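You operate a simulated robot arm through the tools that you are given. There is no shell and no other tool. Be economical: measure what you need, move in short steps, check, and stop when the job is done.

You are at the controls of a simulated two-armed robot. One attempt, no reset.

JOB
Cap the clipped bottle, free it and stand it in the pink well.
Fine: pull the grey tray out for it and leave it out.
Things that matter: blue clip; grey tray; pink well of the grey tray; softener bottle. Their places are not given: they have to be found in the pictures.

Only the result counts: the job must be done as asked and must still hold three seconds after the hand-in. Knocking over, shifting, dropping, spilling or breaking anything else fails it. Lids that push on must go on centred and level and be pressed home; caps that screw on are set level and turned clockwise until they are tight.

ROBOT AND FRAMES
Two 7-joint arms with two-finger parallel grippers on one trunk that stands fixed in place. Base frame: the origin is at the foot of the trunk, x ahead of it, y to its left, z up. Readings come in m, rad, newtons and seconds.
The left shoulder is at [0.07, 0.134, 1.301], the right one opposite. With the tool pointing down near the work surface each hand reaches from about 0.1 to 0.62 m from the base axis, measured 20 degrees to its own side. Payload 1.57 kg a hand.
The TCP of each hand is the grasp point between the finger pads, 0.03 m short of the fingertips. In the tool frame z runs along the fingers and y along their closing line. The gripper opens to 0.08 m. The fingers are 0.017 m wide and 0.012 m thick; the gripper's body (0.04 by 0.082 m) begins 0.08 m behind the TCP.
Orientation is told as [roll, pitch, yaw] about the base's x, y, z axes, in that order, counted from this pose: with the fingers straight down and closing along the base's y, the tool's x points along the base's -x, its y along +y and its z along -z.

CONTROLS
- The arms move only by the tool send_rows. It takes "left_increments", "right_increments" or both (then of equal length, played together; a hand with none holds still); each is a list of rows, each a list of 7 numbers: the opening, from 0 (shut) to 1 (fully open), then the shift along the tool's x, y, z in m, then the turn, a rotation vector about the tool's x, y, z in degrees. In form: [[gripper, x, y, z, ax, ay, az], ...]. A call has 1 to 10 rows; each row shifts and turns the commanded pose from where the row before left it, along the tool's axes as they then stand. A row lasts 0.2 s, in which the tool goes at most 0.05 m and 0.15 rad; a call with a longer step from one row to the next is refused whole, and so is a gripper value outside its range. A pose out of reach is approached as far as the arm can. The call stops where the force on the tool passes 50 N (or 10 N more than at its start, if that is more) or the arm is blocked; 0.2 s more then pass. Each finger travels about 0.153 m/s and halts on what it meets, pressing with about 42 N; the grip force reading is that of the motor and also rises with nothing between the fingers. The clock runs only during rows and for 0.2 s after the last one: add rows that do not move to give the fingers time. The reply holds the time, the measured pose of the TCP, the force on the tool along the base axes, the opening and the grip force, in the units named above and with some noise, with the torque about the TCP (base axes, N m) and any sound that the robot's microphone picked up.
- Cameras (640 x 400 px; columns grow to the right, rows downward): "scene" is now at [0.1308, 0.0373, 1.5368]; the picture's right is [0.42, -0.91, 0.00], its down [-0.46, -0.22, -0.86] and it looks along [0.78, 0.36, -0.51] (base axes); focal length 334 px, centre (320, 200). "left" rides on the left gripper at [0.072, 0.007, -0.122] in its tool frame; the picture's right is [-0.09, 1.00, 0.00], its down [-0.84, -0.08, -0.54] and it looks along [-0.54, -0.05, 0.84] (tool axes); focal length 238 px, centre (320, 200). "right" rides on the right gripper at [0.072, -0.007, -0.122] in its tool frame; the picture's right is [0.09, 1.00, 0.00], its down [-0.84, 0.08, -0.54] and it looks along [-0.54, 0.05, 0.84] (tool axes); focal length 238 px, centre (320, 200).
- snapshot(camera): a new picture of that camera. No time passes.
- slide_trunk(by): slides the trunk up (or, below 0, down) by that many m; the arms and the scene camera ride with it, the base frame stays. It gives what a move gives, with no picture.
- turn_head(pan, tilt): turns the head with the scene camera to pan (to the left, within 1.501 rad either way) and tilt (down, from -0.506 to 1.204), counted from straight ahead of the robot. It gives what a move gives.
- measure_at(camera, pixels): for up to 12 pixels [column, row] of the newest picture of that camera ("zoom" is the newest enlarged one), the place [x, y, z] in the base frame of the surface seen there, good to about 0.002 m. No time passes.
- enlarge(camera, box): a new picture of the part [left, top, right, bottom] of that camera's present view, enlarged. No time passes.
- job_done(): hands the job in; it is judged then, once.

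Work in short steps. Measure before you move; look again where a grasp or a placing could have gone wrong, and mend it. You have 80 turns and 48 pictures in all, those below and enlarged ones among them. Open the grippers and draw the arms clear of the work before you hand the job in, unless the task says otherwise; then end with one line.

The tools are called after "Emit:" as name(argument=value, ...) on one line, values as JSON. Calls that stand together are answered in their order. send_rows: Moves the arms, as the interface text tells. Its arguments: {"type":"object","properties":{"left_increments":{"type":"array","items":{"type":"array","items":{"type":"number"}}},"right_increments":{"type":"array","items":{"type":"array","items":{"type":"number"}}}},"required":[]} The other tools are called the same way: slide_trunk (by) slides the trunk up or down; turn_head (pan, tilt) turns the head that bears the scene camera; snapshot (camera) takes a picture; measure_at (camera, pixels) gives the place of the surface under pixels of a picture; enlarge (camera, box) takes an enlarged picture of a part of a camera's view; job_done () hands the job in.

At the start:

```text
time: 0.0
left_ee_pos: [0.3739, 0.3893, 1.2662]
left_tool_rot: [-0.003, 0.0, -0.001]
left_contact_force: [1.0, -0.8, -0.4]
left_moment: [-0.02, 0.02, 0.02]
left_grip_width: 0.08
left_grip_force: 0.1
right_ee_pos: [0.3263, 0.0485, 1.3849]
right_tool_rot: [0.0, 0.0, 0.0]
right_contact_force: [0.3, -0.3, 0.4]
right_moment: [-0.02, 0.03, -0.02]
right_grip_width: 0.0799
right_grip_force: 0.1
trunk travel left (down, up): [-0.875, 0.065]
head pan, tilt: [0.436, 0.538]
```

scene: 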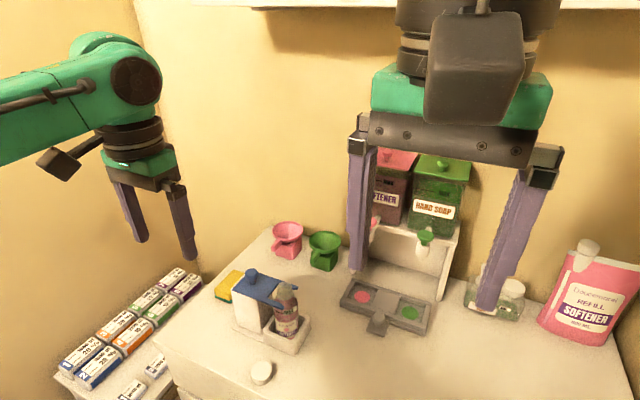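
right: 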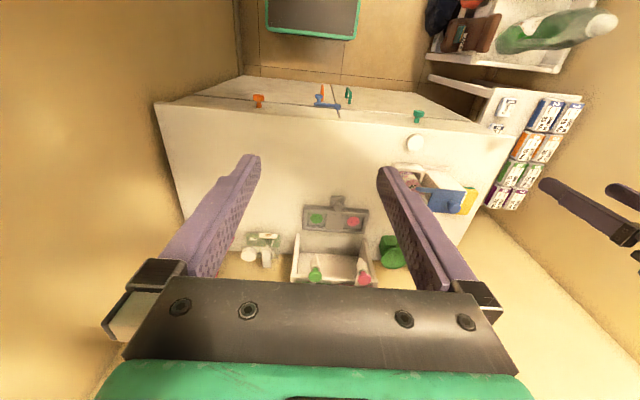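
left: 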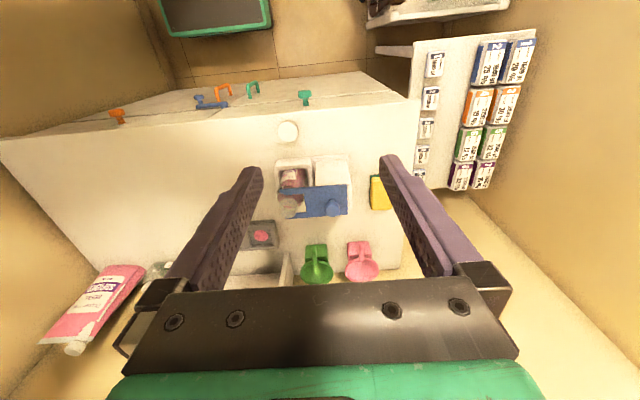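

The clipped bottle is near (285,315), a white cap at (262,373), the grey tray at (387,305). I enlarge both areas.

Emit:
enlarge(camera="scene", box=[200, 250, 344, 390])

Emit:
enlarge(camera="scene", box=[330, 210, 480, 350])

Emit:
measure_at(camera="scene", pixels=[[262, 366], [262, 380], [291, 290], [286, 320], [265, 285], [252, 272], [362, 296], [410, 313], [377, 326], [345, 297], [425, 330], [300, 380]])

```text
2.86 times, centred on (272, 320) of scene
```

zoom: 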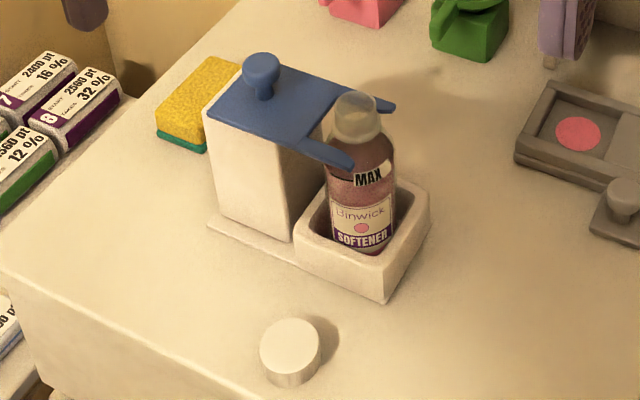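

```text
2.86 times, centred on (405, 280) of scene
```

zoom: 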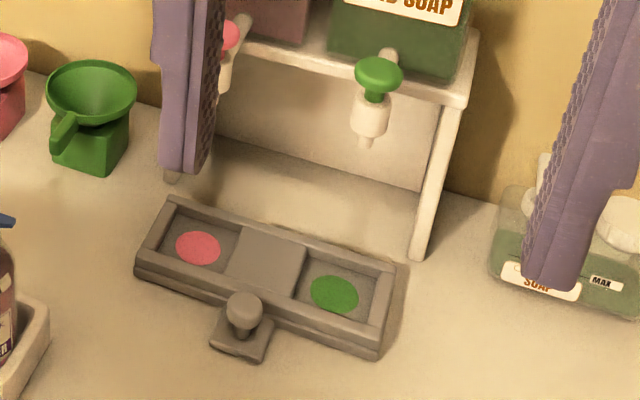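

```text
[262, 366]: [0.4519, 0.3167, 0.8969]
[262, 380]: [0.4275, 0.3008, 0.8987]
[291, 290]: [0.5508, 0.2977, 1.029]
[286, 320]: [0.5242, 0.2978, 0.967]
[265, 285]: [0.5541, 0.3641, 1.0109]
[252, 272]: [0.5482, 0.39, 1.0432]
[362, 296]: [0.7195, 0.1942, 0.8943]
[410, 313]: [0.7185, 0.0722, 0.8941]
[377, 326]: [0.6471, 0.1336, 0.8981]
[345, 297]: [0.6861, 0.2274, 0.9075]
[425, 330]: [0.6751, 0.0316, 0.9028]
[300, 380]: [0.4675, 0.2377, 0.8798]
```

Next I look at the clip, bottle mouth and cap from the left wrist camera, enlarged.

Emit:
enlarge(camera="left", box=[250, 110, 400, 225])

Emit:
measure_at(camera="left", pixels=[[288, 131], [288, 122], [288, 140], [279, 131], [298, 131], [289, 203], [283, 190], [335, 205], [345, 188], [345, 213], [330, 165], [280, 165]])

```text
3.48 times, centred on (325, 168) of left
```

zoom: 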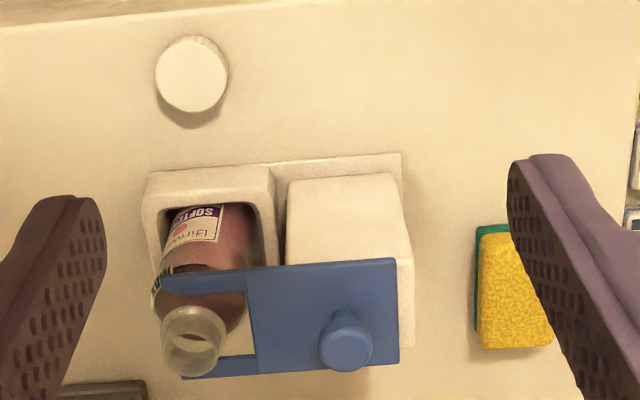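

```text
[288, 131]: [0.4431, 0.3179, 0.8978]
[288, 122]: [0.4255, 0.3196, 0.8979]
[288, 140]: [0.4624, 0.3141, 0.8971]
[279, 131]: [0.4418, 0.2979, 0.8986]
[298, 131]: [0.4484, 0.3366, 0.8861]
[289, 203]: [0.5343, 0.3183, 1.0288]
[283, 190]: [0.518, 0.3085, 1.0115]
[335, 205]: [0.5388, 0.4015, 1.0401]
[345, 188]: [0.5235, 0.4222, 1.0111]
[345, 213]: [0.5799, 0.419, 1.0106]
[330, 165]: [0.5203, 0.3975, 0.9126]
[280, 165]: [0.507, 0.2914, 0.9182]
```

Measuring tray knob and dispenser details from the scene view.

Emit:
measure_at(camera="scene", pixels=[[378, 316], [378, 320], [378, 323], [368, 329], [384, 333], [425, 245], [424, 258], [352, 283], [430, 305], [421, 333], [340, 303], [395, 300]])

Emit:
turn_head(pan=0.3, tilt=0.7)

Emit:
enlarge(camera="right", box=[280, 180, 420, 290])

```text
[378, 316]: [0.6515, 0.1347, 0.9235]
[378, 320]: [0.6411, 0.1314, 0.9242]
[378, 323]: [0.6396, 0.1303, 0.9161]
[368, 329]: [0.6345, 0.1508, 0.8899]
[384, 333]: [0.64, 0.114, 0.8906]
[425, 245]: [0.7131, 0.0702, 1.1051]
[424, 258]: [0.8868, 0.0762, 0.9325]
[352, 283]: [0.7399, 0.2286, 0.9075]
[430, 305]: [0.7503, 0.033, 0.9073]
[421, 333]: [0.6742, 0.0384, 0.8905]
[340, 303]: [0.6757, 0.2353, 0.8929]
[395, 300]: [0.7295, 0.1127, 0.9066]
```

```text
time: 0.7
left_ee_pos: [0.3733, 0.3898, 1.2661]
left_tool_rot: [-0.001, 0.001, 0.0]
left_contact_force: [-0.9, -0.3, -0.4]
left_moment: [0.02, -0.01, 0.01]
left_grip_width: 0.0798
left_grip_force: 0.0
right_ee_pos: [0.3253, 0.0503, 1.3857]
right_tool_rot: [-0.001, -0.001, -0.001]
right_contact_force: [-0.2, 0.6, -0.1]
right_moment: [0.0, 0.02, 0.0]
right_grip_width: 0.0801
right_grip_force: 0.1
trunk travel left (down, up): [-0.875, 0.065]
head pan, tilt: [0.3, 0.7]
```

```text
3.64 times, centred on (350, 235) of right
```

zoom: 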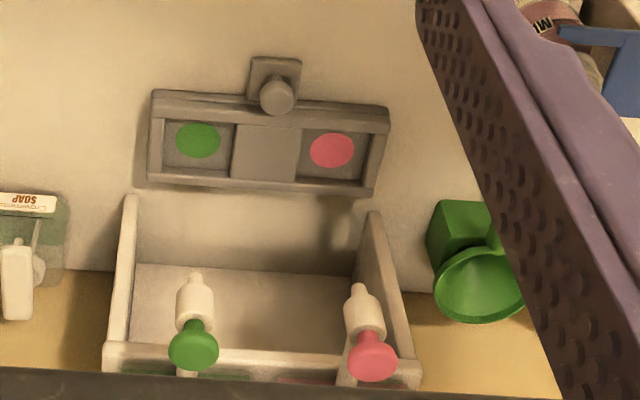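

Right hand clears out to the right; the left hand goes above and before the tray knob (0.648,0.134,0.924).

Emit:
send_rows(right_increments=[[1, 0, -0.045, 0, 0, 0, 0], [1, 0, -0.045, 0, 0, 0, 0], [1, 0, -0.045, 0, 0, 0, 0], [1, 0, -0.045, 0, 0, 0, 0], [1, 0, -0.045, 0, 0, 0, 0], [1, 0, -0.045, 0, 0, 0, 0], [1, 0, 0, 0, 0, 0, 0]], left_increments=[[1, -0.018, -0.0366, 0.0166, 0, 0, 0], [1, -0.018, -0.0366, 0.0166, 0, 0, 0], [1, -0.018, -0.0366, 0.0166, 0, 0, 0], [1, -0.018, -0.0366, 0.0166, 0, 0, 0], [1, -0.018, -0.0366, 0.0166, 0, 0, 0], [1, -0.018, -0.0366, 0.0166, 0, 0, 0], [1, -0.018, -0.0366, 0.0166, 0, 0, 0]])

Emit:
snapshot(camera="scene")

```text
time: 2.3
left_ee_pos: [0.4543, 0.1766, 1.1639]
left_tool_rot: [-0.067, -0.057, -0.038]
left_contact_force: [0.4, -5.4, -0.5]
left_moment: [0.64, 0.02, 0.03]
left_grip_width: 0.08
left_grip_force: 0.0
right_ee_pos: [0.3065, -0.0996, 1.3637]
right_tool_rot: [0.009, -0.067, -0.041]
right_contact_force: [-4.6, -5.2, -4.2]
right_moment: [0.58, -0.48, 0.05]
right_grip_width: 0.08
right_grip_force: 0.2
trunk travel left (down, up): [-0.875, 0.065]
head pan, tilt: [0.3, 0.7]
stopped in row 7 (right hand): the arm was blocked; the commanded pose is now the measured one
```

```text
40 pictures are left
```

scene: 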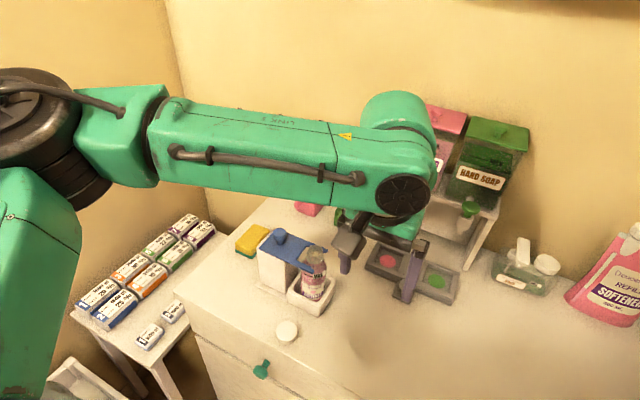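

Right arm was blocked harmlessly on its side; it stays there. The left hand now tilts forward ~25° and centres on y=0.134.

Emit:
send_rows(left_increments=[[1, 0, -0.01, 0, 3.8, -6, 2], [1, 0, -0.011, 0, 0, -6, 0], [1, 0, -0.011, 0, 0, -6, 0], [1, 0, -0.01, 0, 0, -5, 0], [1, 0, 0, 0, 0, 0, 0]])

Emit:
snapshot(camera="left")

```text
time: 2.6
left_ee_pos: [0.377, 0.1367, 1.1998]
left_tool_rot: [-0.115, -0.166, 0.002]
left_contact_force: [-19.5, 12.6, 15.5]
left_moment: [-0.8, -1.65, 0.17]
left_grip_width: 0.0801
left_grip_force: 0.0
right_ee_pos: [0.28, -0.0885, 1.3246]
right_tool_rot: [0.11, -0.069, -0.217]
right_contact_force: [1.6, -0.1, -0.3]
right_moment: [0.07, 0.08, 0.01]
right_grip_width: 0.0798
right_grip_force: 0.0
trunk travel left (down, up): [-0.875, 0.065]
head pan, tilt: [0.3, 0.7]
stopped in row 1 (left hand): the arm was blocked; the commanded pose is now the measured one
```

```text
39 pictures are left
```

left: 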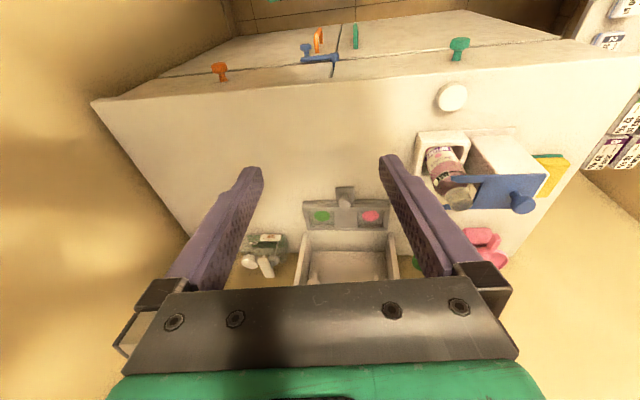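

The left hand was pushed back, probably arms touching each other. I look to the right with the head.

Emit:
turn_head(pan=-0.2, tilt=0.6)

Emit:
snapshot(camera="scene")

Emit:
snapshot(camera="right")

```text
time: 3.6
left_ee_pos: [0.3694, 0.1403, 1.2225]
left_tool_rot: [-0.129, -0.159, 0.073]
left_contact_force: [13.8, -4.3, -9.7]
left_moment: [0.23, 1.25, -0.11]
left_grip_width: 0.0802
left_grip_force: 0.0
right_ee_pos: [0.2795, -0.0868, 1.3255]
right_tool_rot: [0.129, -0.076, -0.219]
right_contact_force: [-0.3, -0.3, 0.9]
right_moment: [-0.01, -0.09, 0.02]
right_grip_width: 0.0801
right_grip_force: 0.1
trunk travel left (down, up): [-0.875, 0.065]
head pan, tilt: [-0.201, 0.6]
```

```text
38 pictures are left
```

scene: 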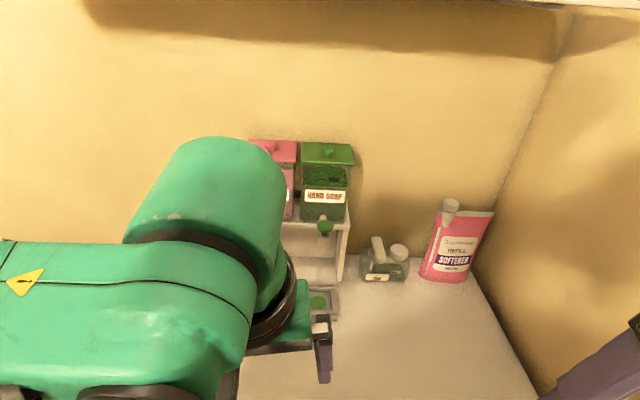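

```text
37 pictures are left
```

right: 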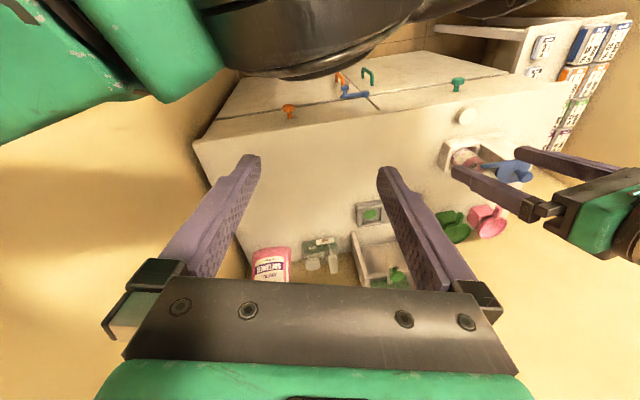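

The hands are cramped near shoulder height. I back the left hand out to the left first and fix its tilt, then move the right hand lower and outward.

Emit:
send_rows(left_increments=[[1, 0, 0.04, 0, 0, 0, 0], [1, 0, 0.04, 0, 0, 0, 0], [1, 0, 0.04, 0, 0, 0, 0], [1, 0, 0.04, 0, 0, 0, 0], [1, 0, 0, 0, 0, 0, 0]])

Emit:
send_rows(right_increments=[[1, 0, 0, 0.03, 0, 0, 0], [1, 0, 0, 0.04, 0, 0, 0], [1, 0, 0, 0.04, 0, 0, 0], [1, 0, 0, 0.04, 0, 0, 0], [1, 0, 0, 0.04, 0, 0, 0], [1, 0, 0, 0, 0, 0, 0]])

Emit:
snapshot(camera="scene")

```text
time: 3.9
left_ee_pos: [0.3671, 0.0777, 1.2696]
left_tool_rot: [-0.458, -0.275, 0.143]
left_contact_force: [-0.9, 18.5, 35.4]
left_moment: [0.03, 0.83, -0.03]
left_grip_width: 0.0801
left_grip_force: 0.0
right_ee_pos: [0.2861, -0.0861, 1.331]
right_tool_rot: [0.23, -0.052, -0.387]
right_contact_force: [-2.8, 1.2, 0.2]
right_moment: [-0.17, -0.2, -0.09]
right_grip_width: 0.0802
right_grip_force: 0.0
trunk travel left (down, up): [-0.875, 0.065]
head pan, tilt: [-0.201, 0.6]
stopped in row 1 (left hand): the arm was blocked; the commanded pose is now the measured one
```

```text
time: 4.2
left_ee_pos: [0.3022, 0.0498, 1.2076]
left_tool_rot: [-0.619, 0.219, 0.071]
left_contact_force: [-9.6, -1.3, -51.9]
left_moment: [-3.14, 0.33, 0.51]
left_grip_width: 0.0798
left_grip_force: 0.0
right_ee_pos: [0.2896, -0.09, 1.3419]
right_tool_rot: [0.351, -0.013, -0.572]
right_contact_force: [-2.6, -1.8, 3.1]
right_moment: [0.11, -0.17, -0.01]
right_grip_width: 0.0801
right_grip_force: 0.0
right hand out of reach, approached as far as the arm can: row 1
trunk travel left (down, up): [-0.875, 0.065]
head pan, tilt: [-0.201, 0.6]
stopped in row 1 (left hand): the arm was blocked; the commanded pose is now the measured one
```

```text
36 pictures are left
```

scene: 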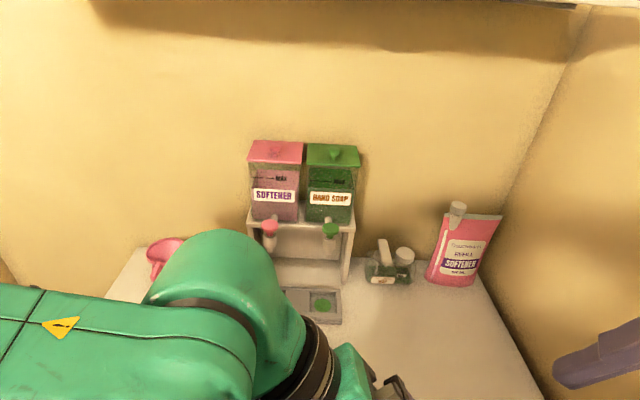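

Both arms seem to press on each other; let me see what each wrist camera shows.

Emit:
snapshot(camera="left")

Emit:
turn_head(pan=-0.3, tilt=1.2)

Emit:
snapshot(camera="scene")

Emit:
snapshot(camera="right")

```text
35 pictures are left
```

left: 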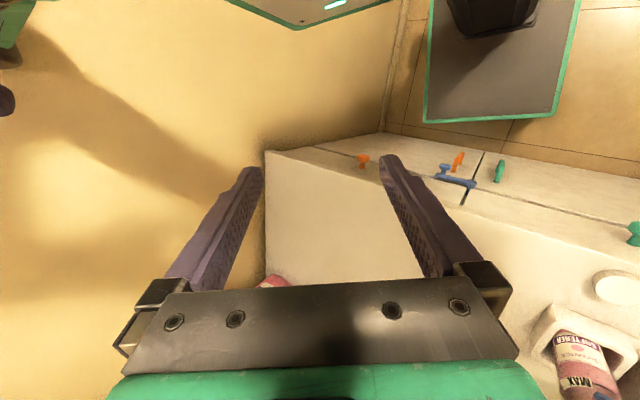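

```text
time: 5.2
left_ee_pos: [0.2661, 0.0742, 1.183]
left_tool_rot: [-0.455, 0.363, 0.009]
left_contact_force: [-26.3, -43.5, 24.0]
left_moment: [4.36, -2.79, -0.15]
left_grip_width: 0.0799
left_grip_force: 0.0
right_ee_pos: [0.2971, -0.0878, 1.3399]
right_tool_rot: [0.352, -0.009, -0.559]
right_contact_force: [0.8, -0.4, -1.1]
right_moment: [0.06, 0.06, 0.04]
right_grip_width: 0.0799
right_grip_force: 0.0
trunk travel left (down, up): [-0.875, 0.065]
head pan, tilt: [-0.3, 1.201]
```

```text
34 pictures are left
```

scene: 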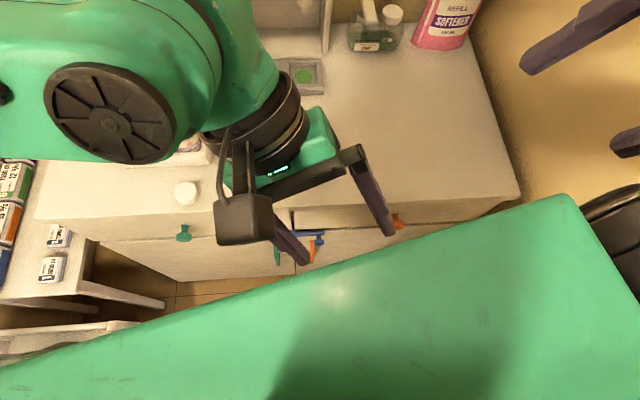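

```text
33 pictures are left
```

right: 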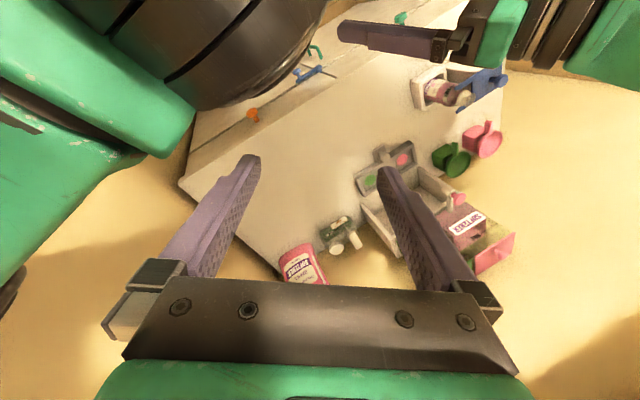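

The geometry is unclear; I measure gripper and link points in these newest pictures.

Emit:
measure_at(camera="scene", pixels=[[388, 228], [300, 255], [245, 220], [270, 120], [105, 110], [530, 65], [615, 145], [620, 20], [300, 300], [560, 220], [100, 360], [625, 230]])

Emit:
measure_at(camera="right", pixels=[[250, 170], [385, 180], [200, 40], [100, 60], [40, 200], [355, 30], [480, 30], [600, 30], [150, 120], [300, 30], [10, 290], [440, 50]])

```text
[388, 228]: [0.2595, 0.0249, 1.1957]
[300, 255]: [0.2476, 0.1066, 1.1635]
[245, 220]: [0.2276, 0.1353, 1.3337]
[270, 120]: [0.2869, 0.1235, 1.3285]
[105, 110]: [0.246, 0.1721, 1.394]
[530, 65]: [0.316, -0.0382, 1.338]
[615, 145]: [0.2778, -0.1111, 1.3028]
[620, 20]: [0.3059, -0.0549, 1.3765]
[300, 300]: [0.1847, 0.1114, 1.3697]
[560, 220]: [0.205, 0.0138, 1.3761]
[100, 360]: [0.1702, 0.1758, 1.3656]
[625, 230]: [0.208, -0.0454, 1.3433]
```

```text
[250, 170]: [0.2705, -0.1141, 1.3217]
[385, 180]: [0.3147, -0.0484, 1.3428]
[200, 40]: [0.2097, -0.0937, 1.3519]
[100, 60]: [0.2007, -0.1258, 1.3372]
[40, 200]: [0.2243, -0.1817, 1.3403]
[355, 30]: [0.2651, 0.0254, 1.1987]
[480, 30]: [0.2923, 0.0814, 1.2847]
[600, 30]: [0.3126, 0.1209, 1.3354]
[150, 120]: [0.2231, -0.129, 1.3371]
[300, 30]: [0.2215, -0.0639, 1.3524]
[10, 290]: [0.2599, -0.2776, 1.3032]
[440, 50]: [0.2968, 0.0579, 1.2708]
```

A green link lies across the front of the trunk (x≈0.19, y 0.18…0). I follow it with the head to see which arm it belongs to.

Emit:
turn_head(pan=1.0, tilt=1.1)

Emit:
snapshot(camera="scene")

Emit:
turn_head(pan=-1.2, tilt=0.9)

Emit:
snapshot(camera="scene")

```text
time: 6.7
left_ee_pos: [0.2929, 0.0617, 1.2153]
left_tool_rot: [-0.476, 0.278, 0.188]
left_contact_force: [-0.2, 0.8, -0.1]
left_moment: [0.01, 0.02, 0.01]
left_grip_width: 0.08
left_grip_force: 0.1
right_ee_pos: [0.3149, -0.0799, 1.3413]
right_tool_rot: [0.329, -0.028, -0.584]
right_contact_force: [-1.3, 0.7, 0.2]
right_moment: [0.01, 0.02, 0.04]
right_grip_width: 0.0799
right_grip_force: 0.0
trunk travel left (down, up): [-0.875, 0.065]
head pan, tilt: [1.0, 1.1]
```

```text
32 pictures are left
```

scene: 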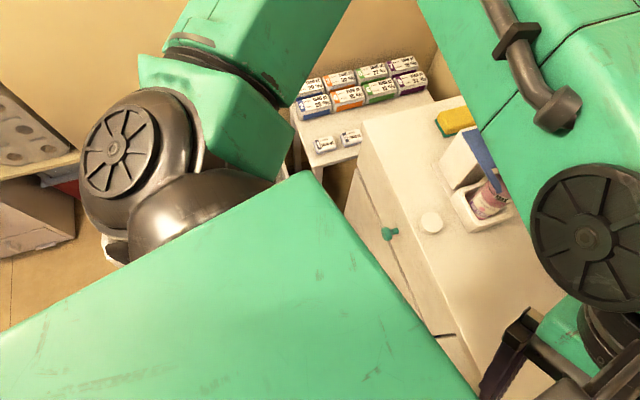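

```text
time: 8.8
left_ee_pos: [0.2916, 0.0609, 1.2147]
left_tool_rot: [-0.479, 0.28, 0.191]
left_contact_force: [-0.2, 0.3, 0.1]
left_moment: [-0.04, 0.0, -0.03]
left_grip_width: 0.0801
left_grip_force: 0.1
right_ee_pos: [0.3138, -0.0803, 1.341]
right_tool_rot: [0.329, -0.03, -0.583]
right_contact_force: [1.8, 0.2, -0.8]
right_moment: [-0.01, 0.0, -0.05]
right_grip_width: 0.08
right_grip_force: 0.1
trunk travel left (down, up): [-0.875, 0.065]
head pan, tilt: [-1.201, 0.901]
```

```text
31 pictures are left
```

scene: 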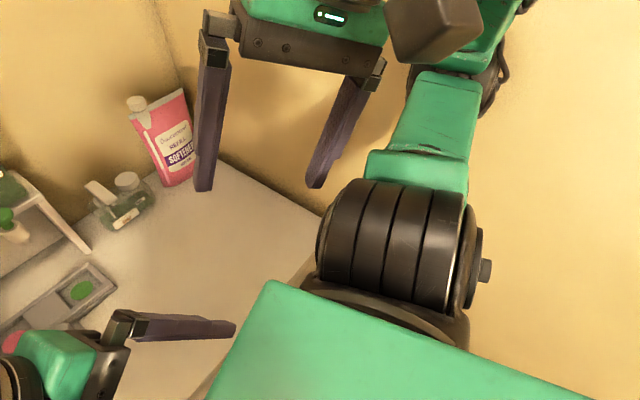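

The big bar is just the trunk; both arms are free now (forces ≈0), but folded too close to it. I move the left hand gently forward-left-down, then straighten its tilt.

Emit:
send_rows(left_increments=[[1, -0.016, 0.01, -0.003, 0, 0, 0], [1, -0.0316, 0.0194, -0.0057, 0, 0, 0], [1, -0.0316, 0.0194, -0.0057, 0, 0, 0], [1, -0.0316, 0.0194, -0.0057, 0, 0, 0]])

```text
time: 9.1
left_ee_pos: [0.31, 0.0428, 1.295]
left_tool_rot: [-0.687, -0.136, 0.012]
left_contact_force: [18.8, -1.0, 50.6]
left_moment: [3.39, 2.0, -1.16]
left_grip_width: 0.0797
left_grip_force: 0.0
right_ee_pos: [0.3166, -0.0828, 1.357]
right_tool_rot: [0.452, 0.01, -0.812]
right_contact_force: [2.4, 0.9, -2.7]
right_moment: [-0.01, 0.15, 0.06]
right_grip_width: 0.08
right_grip_force: 0.1
trunk travel left (down, up): [-0.875, 0.065]
head pan, tilt: [-1.201, 0.901]
stopped in row 1 (left hand): the arm was blocked; the commanded pose is now the measured one
```

The left hand jumped again though hardly commanded. I test with still rows to see whether the arms settle or drift.

Emit:
send_rows(left_increments=[[1, 0, 0, 0, 0, 0, 0]], right_increments=[[1, 0, 0, 0, 0, 0, 0]])

Emit:
snapshot(camera="scene")

```text
time: 9.3
left_ee_pos: [0.324, 0.0788, 1.3191]
left_tool_rot: [-0.575, -0.29, 0.398]
left_contact_force: [-1.3, -1.9, -2.1]
left_moment: [0.1, -0.12, 0.11]
left_grip_width: 0.08
left_grip_force: 0.0
right_ee_pos: [0.2958, -0.0683, 1.4024]
right_tool_rot: [0.625, 0.047, -1.101]
right_contact_force: [-1.1, 1.6, 1.1]
right_moment: [-0.23, -0.04, -0.16]
right_grip_width: 0.0799
right_grip_force: 0.1
trunk travel left (down, up): [-0.875, 0.065]
head pan, tilt: [-1.201, 0.901]
stopped in row 1 (left hand): the force on the tool passed its limit at 271 N (the readings are from after the stop); the commanded pose is now the measured one
```

```text
30 pictures are left
```

scene: 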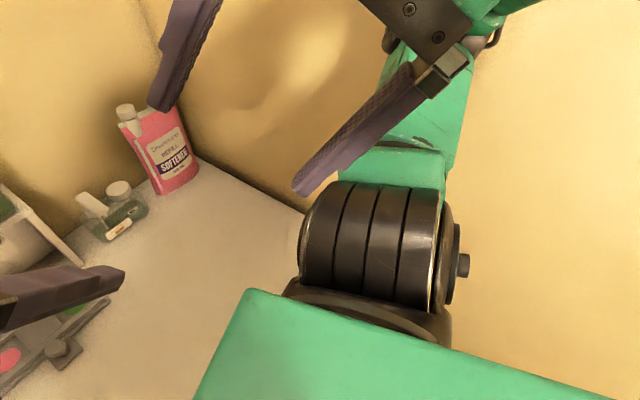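

The right hand drifts because it is folded against its own upper arm. I unfold both: right hand forward, left hand out to the left.

Emit:
send_rows(left_increments=[[1, -0.0229, 0.0329, -0.0039, 0, 0, 0], [1, -0.0229, 0.0329, -0.0039, 0, 0, 0], [1, -0.0229, 0.0329, -0.0039, 0, 0, 0], [1, -0.0229, 0.0329, -0.0039, 0, 0, 0]], right_increments=[[1, -0.0237, 0.025, 0.0167, 0, 0, 0], [1, -0.0237, 0.025, 0.0167, 0, 0, 0], [1, -0.0237, 0.025, 0.0167, 0, 0, 0], [1, -0.0237, 0.025, 0.0167, 0, 0, 0]])

```text
time: 9.7
left_ee_pos: [0.3409, 0.1, 1.3293]
left_tool_rot: [-0.616, -0.196, 0.651]
left_contact_force: [2.5, 5.3, 3.2]
left_moment: [-0.43, 0.28, -0.31]
left_grip_width: 0.0798
left_grip_force: 0.0
right_ee_pos: [0.2902, -0.0711, 1.4171]
right_tool_rot: [0.796, 0.141, -1.117]
right_contact_force: [0.6, 0.6, -1.4]
right_moment: [-0.04, 0.01, -0.01]
right_grip_width: 0.0799
right_grip_force: 0.1
right hand out of reach, approached as far as the arm can: row 1
trunk travel left (down, up): [-0.875, 0.065]
head pan, tilt: [-1.201, 0.901]
stopped in row 1 (left hand): the arm was blocked; the commanded pose is now the measured one
```

Still blocked; I look at the left arm to find the contact.

Emit:
turn_head(pan=0.5, tilt=0.5)

Emit:
snapshot(camera="scene")

Emit:
snapshot(camera="left")

Emit:
snapshot(camera="right")

```text
time: 11.4
left_ee_pos: [0.3356, 0.0941, 1.3426]
left_tool_rot: [-0.652, -0.196, 0.652]
left_contact_force: [0.8, -0.8, 0.8]
left_moment: [0.04, -0.01, 0.06]
left_grip_width: 0.0801
left_grip_force: 0.1
right_ee_pos: [0.2874, -0.0689, 1.4186]
right_tool_rot: [0.797, 0.132, -1.107]
right_contact_force: [-0.5, 0.7, -0.2]
right_moment: [-0.03, 0.01, -0.01]
right_grip_width: 0.0798
right_grip_force: 0.0
trunk travel left (down, up): [-0.875, 0.065]
head pan, tilt: [0.499, 0.499]
```

```text
29 pictures are left
```

scene: 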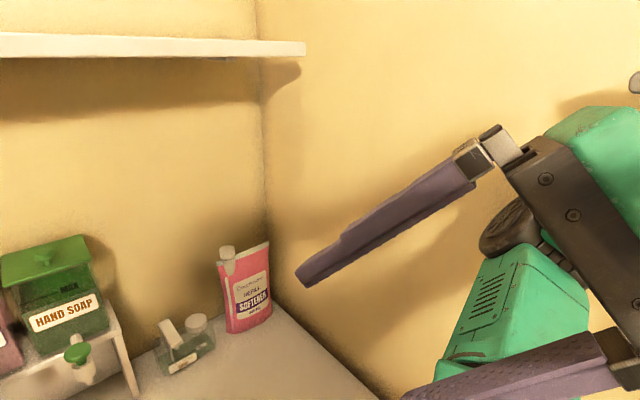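

```text
28 pictures are left
```

left: 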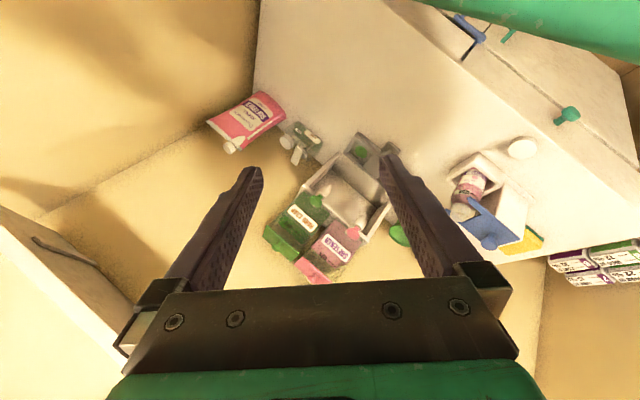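

```text
27 pictures are left
```

right: 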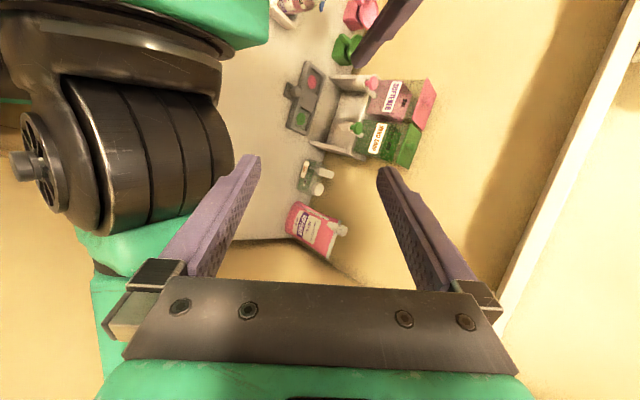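

The head picture points much further right than pan 0.5 should. I check the frame by measuring known spots (green nozzle, tray) in these pictures.

Emit:
measure_at(camera="scene", pixels=[[78, 350], [240, 290], [195, 322], [50, 315], [450, 190], [520, 300], [300, 340]])

Emit:
measure_at(camera="right", pixels=[[312, 82], [300, 118], [287, 90], [305, 218], [355, 127], [20, 165], [150, 150], [230, 20], [400, 20]])

Emit:
measure_at(camera="left", pixels=[[521, 148], [490, 240], [466, 210], [250, 105], [390, 150], [570, 20], [60, 260]])

```text
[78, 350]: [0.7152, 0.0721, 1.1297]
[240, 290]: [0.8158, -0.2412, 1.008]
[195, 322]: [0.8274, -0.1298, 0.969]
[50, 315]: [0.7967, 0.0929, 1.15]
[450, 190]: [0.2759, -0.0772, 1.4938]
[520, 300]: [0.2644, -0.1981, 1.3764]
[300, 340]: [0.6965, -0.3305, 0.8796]
```

```text
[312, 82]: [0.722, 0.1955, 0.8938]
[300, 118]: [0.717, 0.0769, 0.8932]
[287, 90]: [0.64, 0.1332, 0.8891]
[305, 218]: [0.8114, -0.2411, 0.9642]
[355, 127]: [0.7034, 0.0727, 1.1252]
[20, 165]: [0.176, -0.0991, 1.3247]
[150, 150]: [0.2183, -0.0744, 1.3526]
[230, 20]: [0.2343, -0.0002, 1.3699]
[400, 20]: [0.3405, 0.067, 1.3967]
```

```text
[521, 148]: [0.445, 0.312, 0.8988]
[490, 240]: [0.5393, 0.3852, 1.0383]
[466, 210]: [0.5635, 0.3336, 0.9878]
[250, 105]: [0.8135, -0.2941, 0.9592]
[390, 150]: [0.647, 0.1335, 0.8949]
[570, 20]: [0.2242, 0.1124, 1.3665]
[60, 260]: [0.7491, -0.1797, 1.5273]
```

Objects are undisturbed and measurements agree; the head seems held by the left forearm. I test one small single-hand move of the left hand to +y.

Emit:
send_rows(left_increments=[[1, -0.0179, 0.0211, -0.0117, 0, 0, 0]])

Emit:
turn_head(pan=0.0, tilt=0.9)

Emit:
snapshot(camera="scene")

```text
time: 11.7
left_ee_pos: [0.32, 0.0789, 1.3285]
left_tool_rot: [-0.592, 0.057, 0.763]
left_contact_force: [-0.2, -0.2, 0.4]
left_moment: [0.01, 0.0, -0.02]
left_grip_width: 0.08
left_grip_force: 0.1
right_ee_pos: [0.2697, -0.0874, 1.4355]
right_tool_rot: [1.031, 0.21, -1.042]
right_contact_force: [-0.5, -0.4, 0.8]
right_moment: [0.01, -0.04, -0.01]
right_grip_width: 0.08
right_grip_force: 0.1
trunk travel left (down, up): [-0.875, 0.065]
head pan, tilt: [0.499, 0.499]
stopped in row 1 (left hand): the arm was blocked; the commanded pose is now the measured one
```

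```text
time: 12.7
left_ee_pos: [0.3169, 0.0749, 1.3225]
left_tool_rot: [-0.577, 0.081, 0.759]
left_contact_force: [-0.4, -1.3, 0.7]
left_moment: [0.01, -0.01, 0.02]
left_grip_width: 0.08
left_grip_force: 0.0
right_ee_pos: [0.2677, -0.0872, 1.433]
right_tool_rot: [1.041, 0.217, -1.036]
right_contact_force: [0.1, 0.5, -0.6]
right_moment: [0.03, -0.03, 0.01]
right_grip_width: 0.0802
right_grip_force: 0.1
trunk travel left (down, up): [-0.875, 0.065]
head pan, tilt: [0.0, 0.901]
```

```text
26 pictures are left
```

scene: 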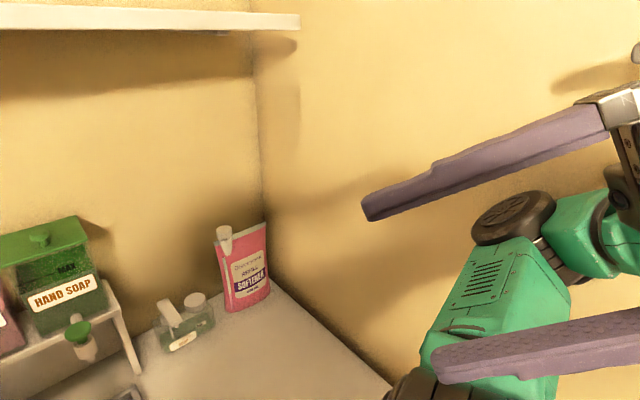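

The head ignores its commands, so it is jammed by an arm: the hands are folded beside it. I drive both hands forward and down, away from the head.

Emit:
send_rows(left_increments=[[1, -0.0366, 0.0015, 0.0134, 0, 0, 0], [1, -0.0366, 0.0015, 0.0134, 0, 0, 0], [1, -0.0366, 0.0015, 0.0134, 0, 0, 0], [1, -0.0366, 0.0015, 0.0134, 0, 0, 0]], right_increments=[[1, -0.0276, -0.002, 0.0252, 0, 0, 0], [1, -0.0276, -0.002, 0.0252, 0, 0, 0], [1, -0.0276, -0.002, 0.0252, 0, 0, 0], [1, -0.0276, -0.002, 0.0252, 0, 0, 0]])

```text
time: 13.0
left_ee_pos: [0.349, 0.0949, 1.3178]
left_tool_rot: [-0.5, 0.204, 1.061]
left_contact_force: [0.1, 0.6, 0.0]
left_moment: [-0.1, 0.06, -0.03]
left_grip_width: 0.0798
left_grip_force: 0.1
right_ee_pos: [0.2437, -0.1918, 1.4659]
right_tool_rot: [1.407, 0.346, -0.849]
right_contact_force: [-0.7, -0.6, 1.5]
right_moment: [-0.04, 0.07, 0.0]
right_grip_width: 0.08
right_grip_force: 0.0
trunk travel left (down, up): [-0.875, 0.065]
head pan, tilt: [0.0, 0.901]
stopped in row 1 (left hand): the arm was blocked; the commanded pose is now the measured one
```

The left hand went as intended this time. I continue left only, forward-left-down while turning back its yaw.

Emit:
send_rows(left_increments=[[1, -0.0398, -0.0064, 0.0174, 0, 0, 0], [1, -0.0398, -0.0064, 0.0174, -3.6, 0.5, 7.1]])

Emit:
snapshot(camera="scene")

```text
time: 13.3
left_ee_pos: [0.3692, 0.0633, 1.3267]
left_tool_rot: [-0.644, 0.001, 1.076]
left_contact_force: [-1.0, -0.2, -1.2]
left_moment: [-0.06, -0.11, 0.12]
left_grip_width: 0.0799
left_grip_force: 0.0
right_ee_pos: [0.0745, -0.2629, 1.4965]
right_tool_rot: [1.698, 0.37, -1.152]
right_contact_force: [15.6, 19.3, 0.2]
right_moment: [0.09, -0.05, -1.36]
right_grip_width: 0.0802
right_grip_force: 0.2
trunk travel left (down, up): [-0.875, 0.065]
head pan, tilt: [0.0, 0.901]
stopped in row 1 (left hand): the arm was blocked; the commanded pose is now the measured one
```

```text
25 pictures are left
```

scene: 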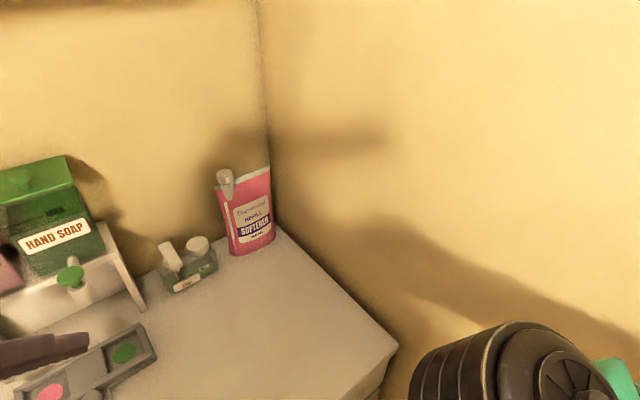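

The right hand drifts away although it isn't commanded. I test whether the trunk is upright by sliding it up a little and comparing how the hands move.

Emit:
slide_trunk(by=0.05)

Emit:
turn_head(pan=0.4, tilt=0.6)

Emit:
snapshot(camera="scene")

```text
time: 13.7
left_ee_pos: [0.2809, 0.0004, 1.3011]
left_tool_rot: [-0.446, 0.125, 0.941]
left_contact_force: [9.6, -2.8, -1.3]
left_moment: [0.02, 0.43, -0.25]
left_grip_width: 0.0752
left_grip_force: 0.0
right_ee_pos: [-0.0091, -0.284, 1.5105]
right_tool_rot: [1.645, 0.352, -1.383]
right_contact_force: [1.2, 0.7, -1.6]
right_moment: [-0.02, -0.12, -0.04]
right_grip_width: 0.0798
right_grip_force: 0.1
trunk travel left (down, up): [-0.878, 0.062]
head pan, tilt: [0.0, 0.901]
stopped: the arm was blocked; the commanded pose is now the measured one
```

```text
time: 14.5
left_ee_pos: [0.2733, 0.0049, 1.3114]
left_tool_rot: [-0.505, 0.098, 0.889]
left_contact_force: [11.6, -5.2, 0.8]
left_moment: [0.36, 0.69, -0.23]
left_grip_width: 0.0708
left_grip_force: 0.2
right_ee_pos: [-0.0101, -0.2788, 1.5084]
right_tool_rot: [1.627, 0.347, -1.374]
right_contact_force: [0.3, -1.3, -0.4]
right_moment: [0.01, -0.09, 0.15]
right_grip_width: 0.0796
right_grip_force: 0.1
trunk travel left (down, up): [-0.878, 0.062]
head pan, tilt: [0.4, 0.6]
```

```text
24 pictures are left
```

scene: 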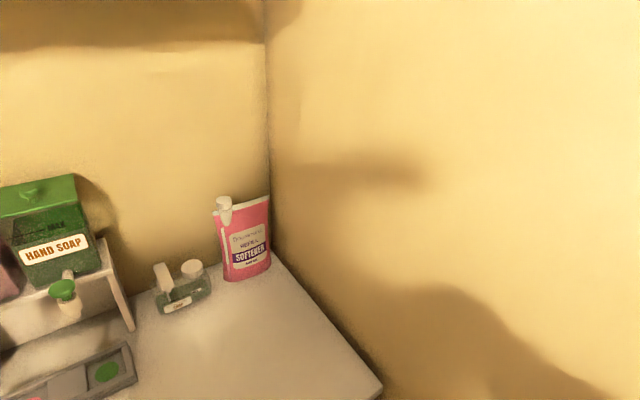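

Trunk slide is blocked too, and the head stays jammed toward the right (actual yaw ≈ -0.6). I align the head command with its actual direction to relieve the jam, then push the left hand forward.

Emit:
turn_head(pan=-0.7, tilt=0.5)

Emit:
send_rows(left_increments=[[1, -0.0405, -0.0181, 0.0055, 0, 0, 0], [1, -0.0405, -0.0181, 0.0055, 0, 0, 0], [1, -0.0405, -0.0181, 0.0055, 0, 0, 0]])

Emit:
snapshot(camera="scene")

Emit:
snapshot(camera="right")

```text
time: 15.8
left_ee_pos: [0.2527, 0.028, 1.3146]
left_tool_rot: [-0.549, 0.075, 0.963]
left_contact_force: [168.6, -128.3, -59.1]
left_moment: [16.4, 11.81, 17.13]
left_grip_width: 0.0741
left_grip_force: 0.1
right_ee_pos: [-0.0264, -0.2536, 1.5001]
right_tool_rot: [1.665, 0.334, -1.33]
right_contact_force: [-3.4, 0.1, 0.8]
right_moment: [0.0, 0.07, -0.08]
right_grip_width: 0.0799
right_grip_force: 0.0
trunk travel left (down, up): [-0.878, 0.062]
head pan, tilt: [-0.7, 0.499]
```

```text
time: 16.2
left_ee_pos: [0.2766, 0.0021, 1.3038]
left_tool_rot: [-0.468, 0.122, 0.866]
left_contact_force: [210.1, -99.4, -69.5]
left_moment: [11.08, 15.1, 7.88]
left_grip_width: 0.0689
left_grip_force: 0.1
right_ee_pos: [-0.0297, -0.2517, 1.515]
right_tool_rot: [1.719, 0.339, -1.43]
right_contact_force: [0.4, -1.9, -0.2]
right_moment: [-0.04, -0.02, 0.23]
right_grip_width: 0.0801
right_grip_force: 0.1
trunk travel left (down, up): [-0.878, 0.062]
head pan, tilt: [-0.7, 0.499]
stopped in row 1 (right hand): the arm was blocked; the commanded pose is now the measured one
```

```text
23 pictures are left
```

scene: 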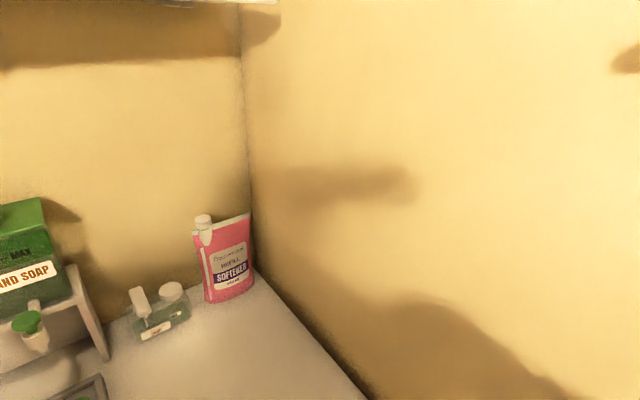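

```text
22 pictures are left
```

right: 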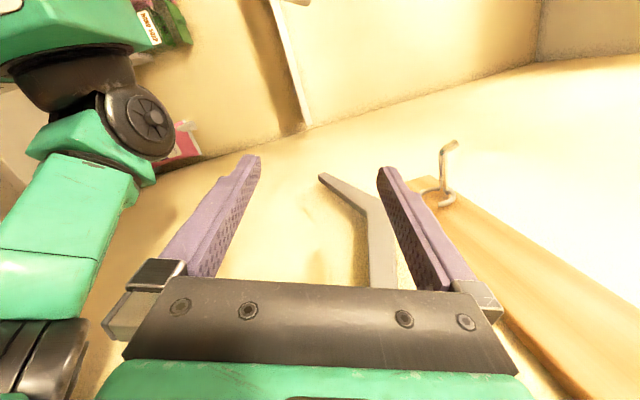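

The left tool feels 200 N away from the trunk. I look through the left camera to see what it touches.

Emit:
snapshot(camera="left")

```text
21 pictures are left
```

left: 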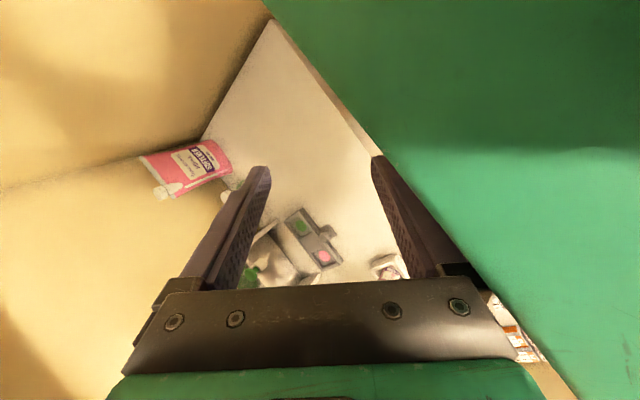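

The left finger presses on the trunk's front face. I measure that face to find its pose.

Emit:
measure_at(camera="left", pixels=[[320, 40], [400, 40], [500, 40], [620, 40], [400, 120], [500, 120], [620, 120], [450, 200], [550, 200], [620, 200], [560, 330], [620, 350]])

```text
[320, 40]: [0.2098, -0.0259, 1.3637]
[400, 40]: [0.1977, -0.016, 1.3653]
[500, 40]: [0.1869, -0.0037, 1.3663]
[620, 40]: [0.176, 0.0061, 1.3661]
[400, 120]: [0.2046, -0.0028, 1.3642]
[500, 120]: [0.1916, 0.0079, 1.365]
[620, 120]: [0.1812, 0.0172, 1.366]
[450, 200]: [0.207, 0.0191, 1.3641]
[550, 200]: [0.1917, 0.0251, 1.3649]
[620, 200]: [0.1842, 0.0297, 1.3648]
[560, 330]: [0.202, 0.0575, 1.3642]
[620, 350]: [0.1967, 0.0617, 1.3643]
```

The trunk face lies at x≈0.21 and the left finger leans on it. I push the left hand straight forward (+x) again.

Emit:
send_rows(left_increments=[[1, -0.0315, -0.035, 0.0134, 0, 0, 0], [1, -0.0315, -0.035, 0.0134, 0, 0, 0], [1, -0.0315, -0.035, 0.0134, 0, 0, 0], [1, -0.0315, -0.035, 0.0134, 0, 0, 0]])

```text
time: 16.6
left_ee_pos: [0.2604, 0.0294, 1.2998]
left_tool_rot: [-0.49, 0.125, 0.996]
left_contact_force: [233.9, -125.6, -133.4]
left_moment: [17.47, 11.27, 16.47]
left_grip_width: 0.072
left_grip_force: 0.0
right_ee_pos: [-0.0797, -0.212, 1.5117]
right_tool_rot: [1.864, 0.284, -1.302]
right_contact_force: [-0.3, 1.4, 0.1]
right_moment: [0.1, -0.08, -0.19]
right_grip_width: 0.0799
right_grip_force: 0.0
trunk travel left (down, up): [-0.878, 0.062]
head pan, tilt: [-0.7, 0.499]
stopped in row 2 (right hand): the arm was blocked; the commanded pose is now the measured one
```

The right hand is swinging behind the trunk. I command it actively forward and outward.

Emit:
send_rows(right_increments=[[1, -0.036, 0.0016, 0.031, 0, 0, 0], [1, -0.036, 0.0016, 0.031, 0, 0, 0], [1, -0.036, 0.0016, 0.031, 0, 0, 0], [1, -0.036, 0.0016, 0.031, 0, 0, 0]])

```text
time: 17.0
left_ee_pos: [0.2589, 0.029, 1.3026]
left_tool_rot: [-0.379, 0.152, 0.94]
left_contact_force: [186.0, 83.8, -53.3]
left_moment: [-8.67, 17.26, -6.2]
left_grip_width: 0.0703
left_grip_force: 0.0
right_ee_pos: [-0.0725, -0.1795, 1.519]
right_tool_rot: [1.962, 0.276, -1.432]
right_contact_force: [-0.1, -0.3, -0.4]
right_moment: [0.01, 0.01, -0.04]
right_grip_width: 0.0797
right_grip_force: 0.0
trunk travel left (down, up): [-0.878, 0.062]
head pan, tilt: [-0.7, 0.499]
stopped in row 1 (left hand): the arm was blocked; the commanded pose is now the measured one
```

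Closing the left gripper should draw the pressed finger off the trunk; I close it while commanding a little forward motion.

Emit:
send_rows(left_increments=[[0, 0, 0, 0, 0, 0, 0], [0, 0, 0, 0, 0, 0, 0], [0, 0, 0, 0, 0, 0, 0]])

Emit:
slide_trunk(by=-0.05)

```text
time: 17.3
left_ee_pos: [0.1774, 0.0081, 1.3117]
left_tool_rot: [-0.396, 0.167, 0.936]
left_contact_force: [179.4, -8.8, 27.4]
left_moment: [0.71, 26.36, 3.56]
left_grip_width: 0.0
left_grip_force: 16.7
right_ee_pos: [-0.1861, -0.1742, 1.506]
right_tool_rot: [2.035, 0.273, -1.488]
right_contact_force: [2.0, 1.0, 1.3]
right_moment: [0.04, 0.01, -0.1]
right_grip_width: 0.0797
right_grip_force: 0.1
trunk travel left (down, up): [-0.878, 0.062]
head pan, tilt: [-0.7, 0.499]
stopped in row 1 (right hand): the arm was blocked; the commanded pose is now the measured one
```

```text
time: 18.2
left_ee_pos: [0.1816, 0.0013, 1.2628]
left_tool_rot: [-0.432, 0.12, 0.887]
left_contact_force: [34.8, -26.4, 2.5]
left_moment: [2.33, 2.63, 1.23]
left_grip_width: 0.0002
left_grip_force: 21.0
right_ee_pos: [-0.1827, -0.185, 1.4548]
right_tool_rot: [1.992, 0.292, -1.495]
right_contact_force: [-0.7, 0.9, 0.3]
right_moment: [0.0, 0.02, -0.03]
right_grip_width: 0.0799
right_grip_force: 0.0
trunk travel left (down, up): [-0.828, 0.112]
head pan, tilt: [-0.7, 0.499]
```

Both hands shifted back together by ~0.1 m, as if the whole robot moved. I take a left picture and measure the trunk and known objects.

Emit:
snapshot(camera="left")

Emit:
snapshot(camera="scene")

```text
20 pictures are left
```

left: 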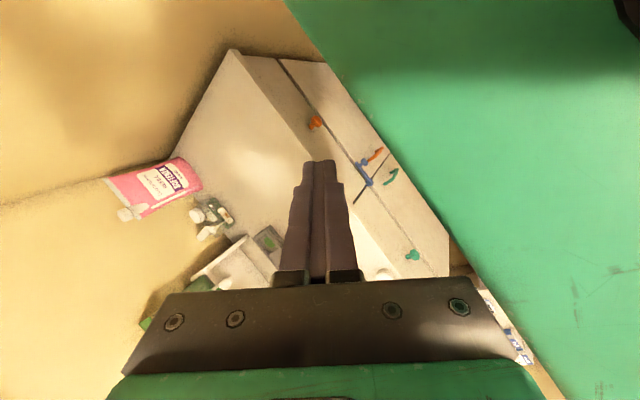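

```text
19 pictures are left
```

scene: 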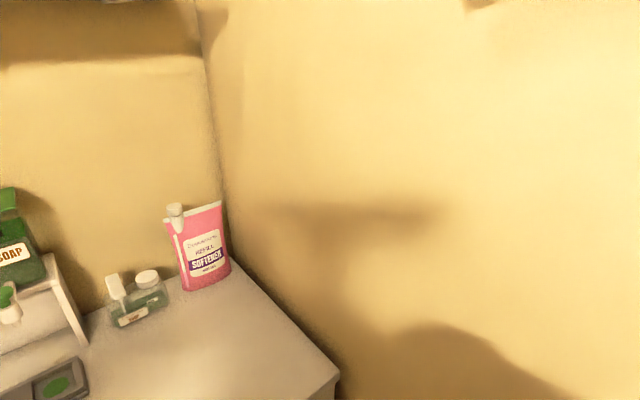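

Emit:
measure_at(camera="left", pixels=[[310, 20], [360, 110], [420, 190], [480, 280], [560, 380], [450, 40], [600, 40], [600, 150], [620, 250], [412, 256], [150, 185], [635, 10]])

Emit:
measure_at(camera="scene", pixels=[[207, 262], [56, 386], [147, 275], [175, 209]])

```text
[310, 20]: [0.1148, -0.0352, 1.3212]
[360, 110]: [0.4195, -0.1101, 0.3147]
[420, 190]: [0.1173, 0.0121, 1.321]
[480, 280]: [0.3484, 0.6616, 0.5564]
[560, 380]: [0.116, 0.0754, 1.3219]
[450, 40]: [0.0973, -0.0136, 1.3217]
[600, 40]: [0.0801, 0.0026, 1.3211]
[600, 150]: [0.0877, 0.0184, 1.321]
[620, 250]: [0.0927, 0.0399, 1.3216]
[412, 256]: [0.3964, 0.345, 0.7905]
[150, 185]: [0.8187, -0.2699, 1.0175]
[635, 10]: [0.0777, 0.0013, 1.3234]
```

```text
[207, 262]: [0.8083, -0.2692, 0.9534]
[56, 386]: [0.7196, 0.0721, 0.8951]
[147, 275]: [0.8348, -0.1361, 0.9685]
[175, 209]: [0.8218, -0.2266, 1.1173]
```

The camera pose now agrees with the nominal trunk pose again (the trunk had been shoved by wedged arms). The left hand should now obey; I move it forward, away from the trunk.

Emit:
send_rows(left_increments=[[0, -0.016, -0.012, 0.0033, 0, 0, 0], [0, -0.0328, -0.0241, 0.0067, 0, 0, 0], [0, -0.0328, -0.0241, 0.0067, 0, 0, 0], [0, -0.0328, -0.0241, 0.0067, 0, 0, 0]])

```text
time: 19.2
left_ee_pos: [0.3297, 0.0347, 1.2616]
left_tool_rot: [-0.426, 0.119, 0.885]
left_contact_force: [0.4, 0.1, -0.7]
left_moment: [0.01, -0.01, -0.03]
left_grip_width: 0.0
left_grip_force: 21.1
right_ee_pos: [-0.1739, -0.1876, 1.455]
right_tool_rot: [1.984, 0.294, -1.496]
right_contact_force: [0.6, 0.5, 0.7]
right_moment: [0.01, -0.02, 0.01]
right_grip_width: 0.0798
right_grip_force: 0.0
trunk travel left (down, up): [-0.828, 0.112]
head pan, tilt: [-0.7, 0.499]
```

It obeys now. I straighten the left hand in place, then shift it left.

Emit:
send_rows(left_increments=[[0, 0, 0.01, 0, -3.27, 0.58, 6.44], [0, 0, 0.01, 0, -3.27, 0.58, 6.44], [0, 0, 0.01, 0, -3.27, 0.58, 6.44], [0, 0, 0.01, 0, -3.27, 0.58, 6.44], [0, 0, 0.01, 0, -3.27, 0.58, 6.44], [0, 0, 0.01, 0, -3.27, 0.58, 6.44], [0, 0, 0.01, 0, -3.27, 0.58, 6.44], [0, 0, 0.01, 0, -3.27, 0.58, 6.44], [1, 0, 0, 0, 0, 0, 0]])

```text
time: 21.2
left_ee_pos: [0.2901, 0.0987, 1.241]
left_tool_rot: [0.008, 0.002, -0.004]
left_contact_force: [0.6, 0.9, -0.6]
left_moment: [0.0, 0.0, 0.01]
left_grip_width: 0.0797
left_grip_force: 0.0
right_ee_pos: [-0.1757, -0.1873, 1.4546]
right_tool_rot: [1.986, 0.292, -1.496]
right_contact_force: [0.1, -0.2, -0.9]
right_moment: [0.0, -0.06, 0.04]
right_grip_width: 0.0799
right_grip_force: 0.1
trunk travel left (down, up): [-0.828, 0.112]
head pan, tilt: [-0.7, 0.499]
```

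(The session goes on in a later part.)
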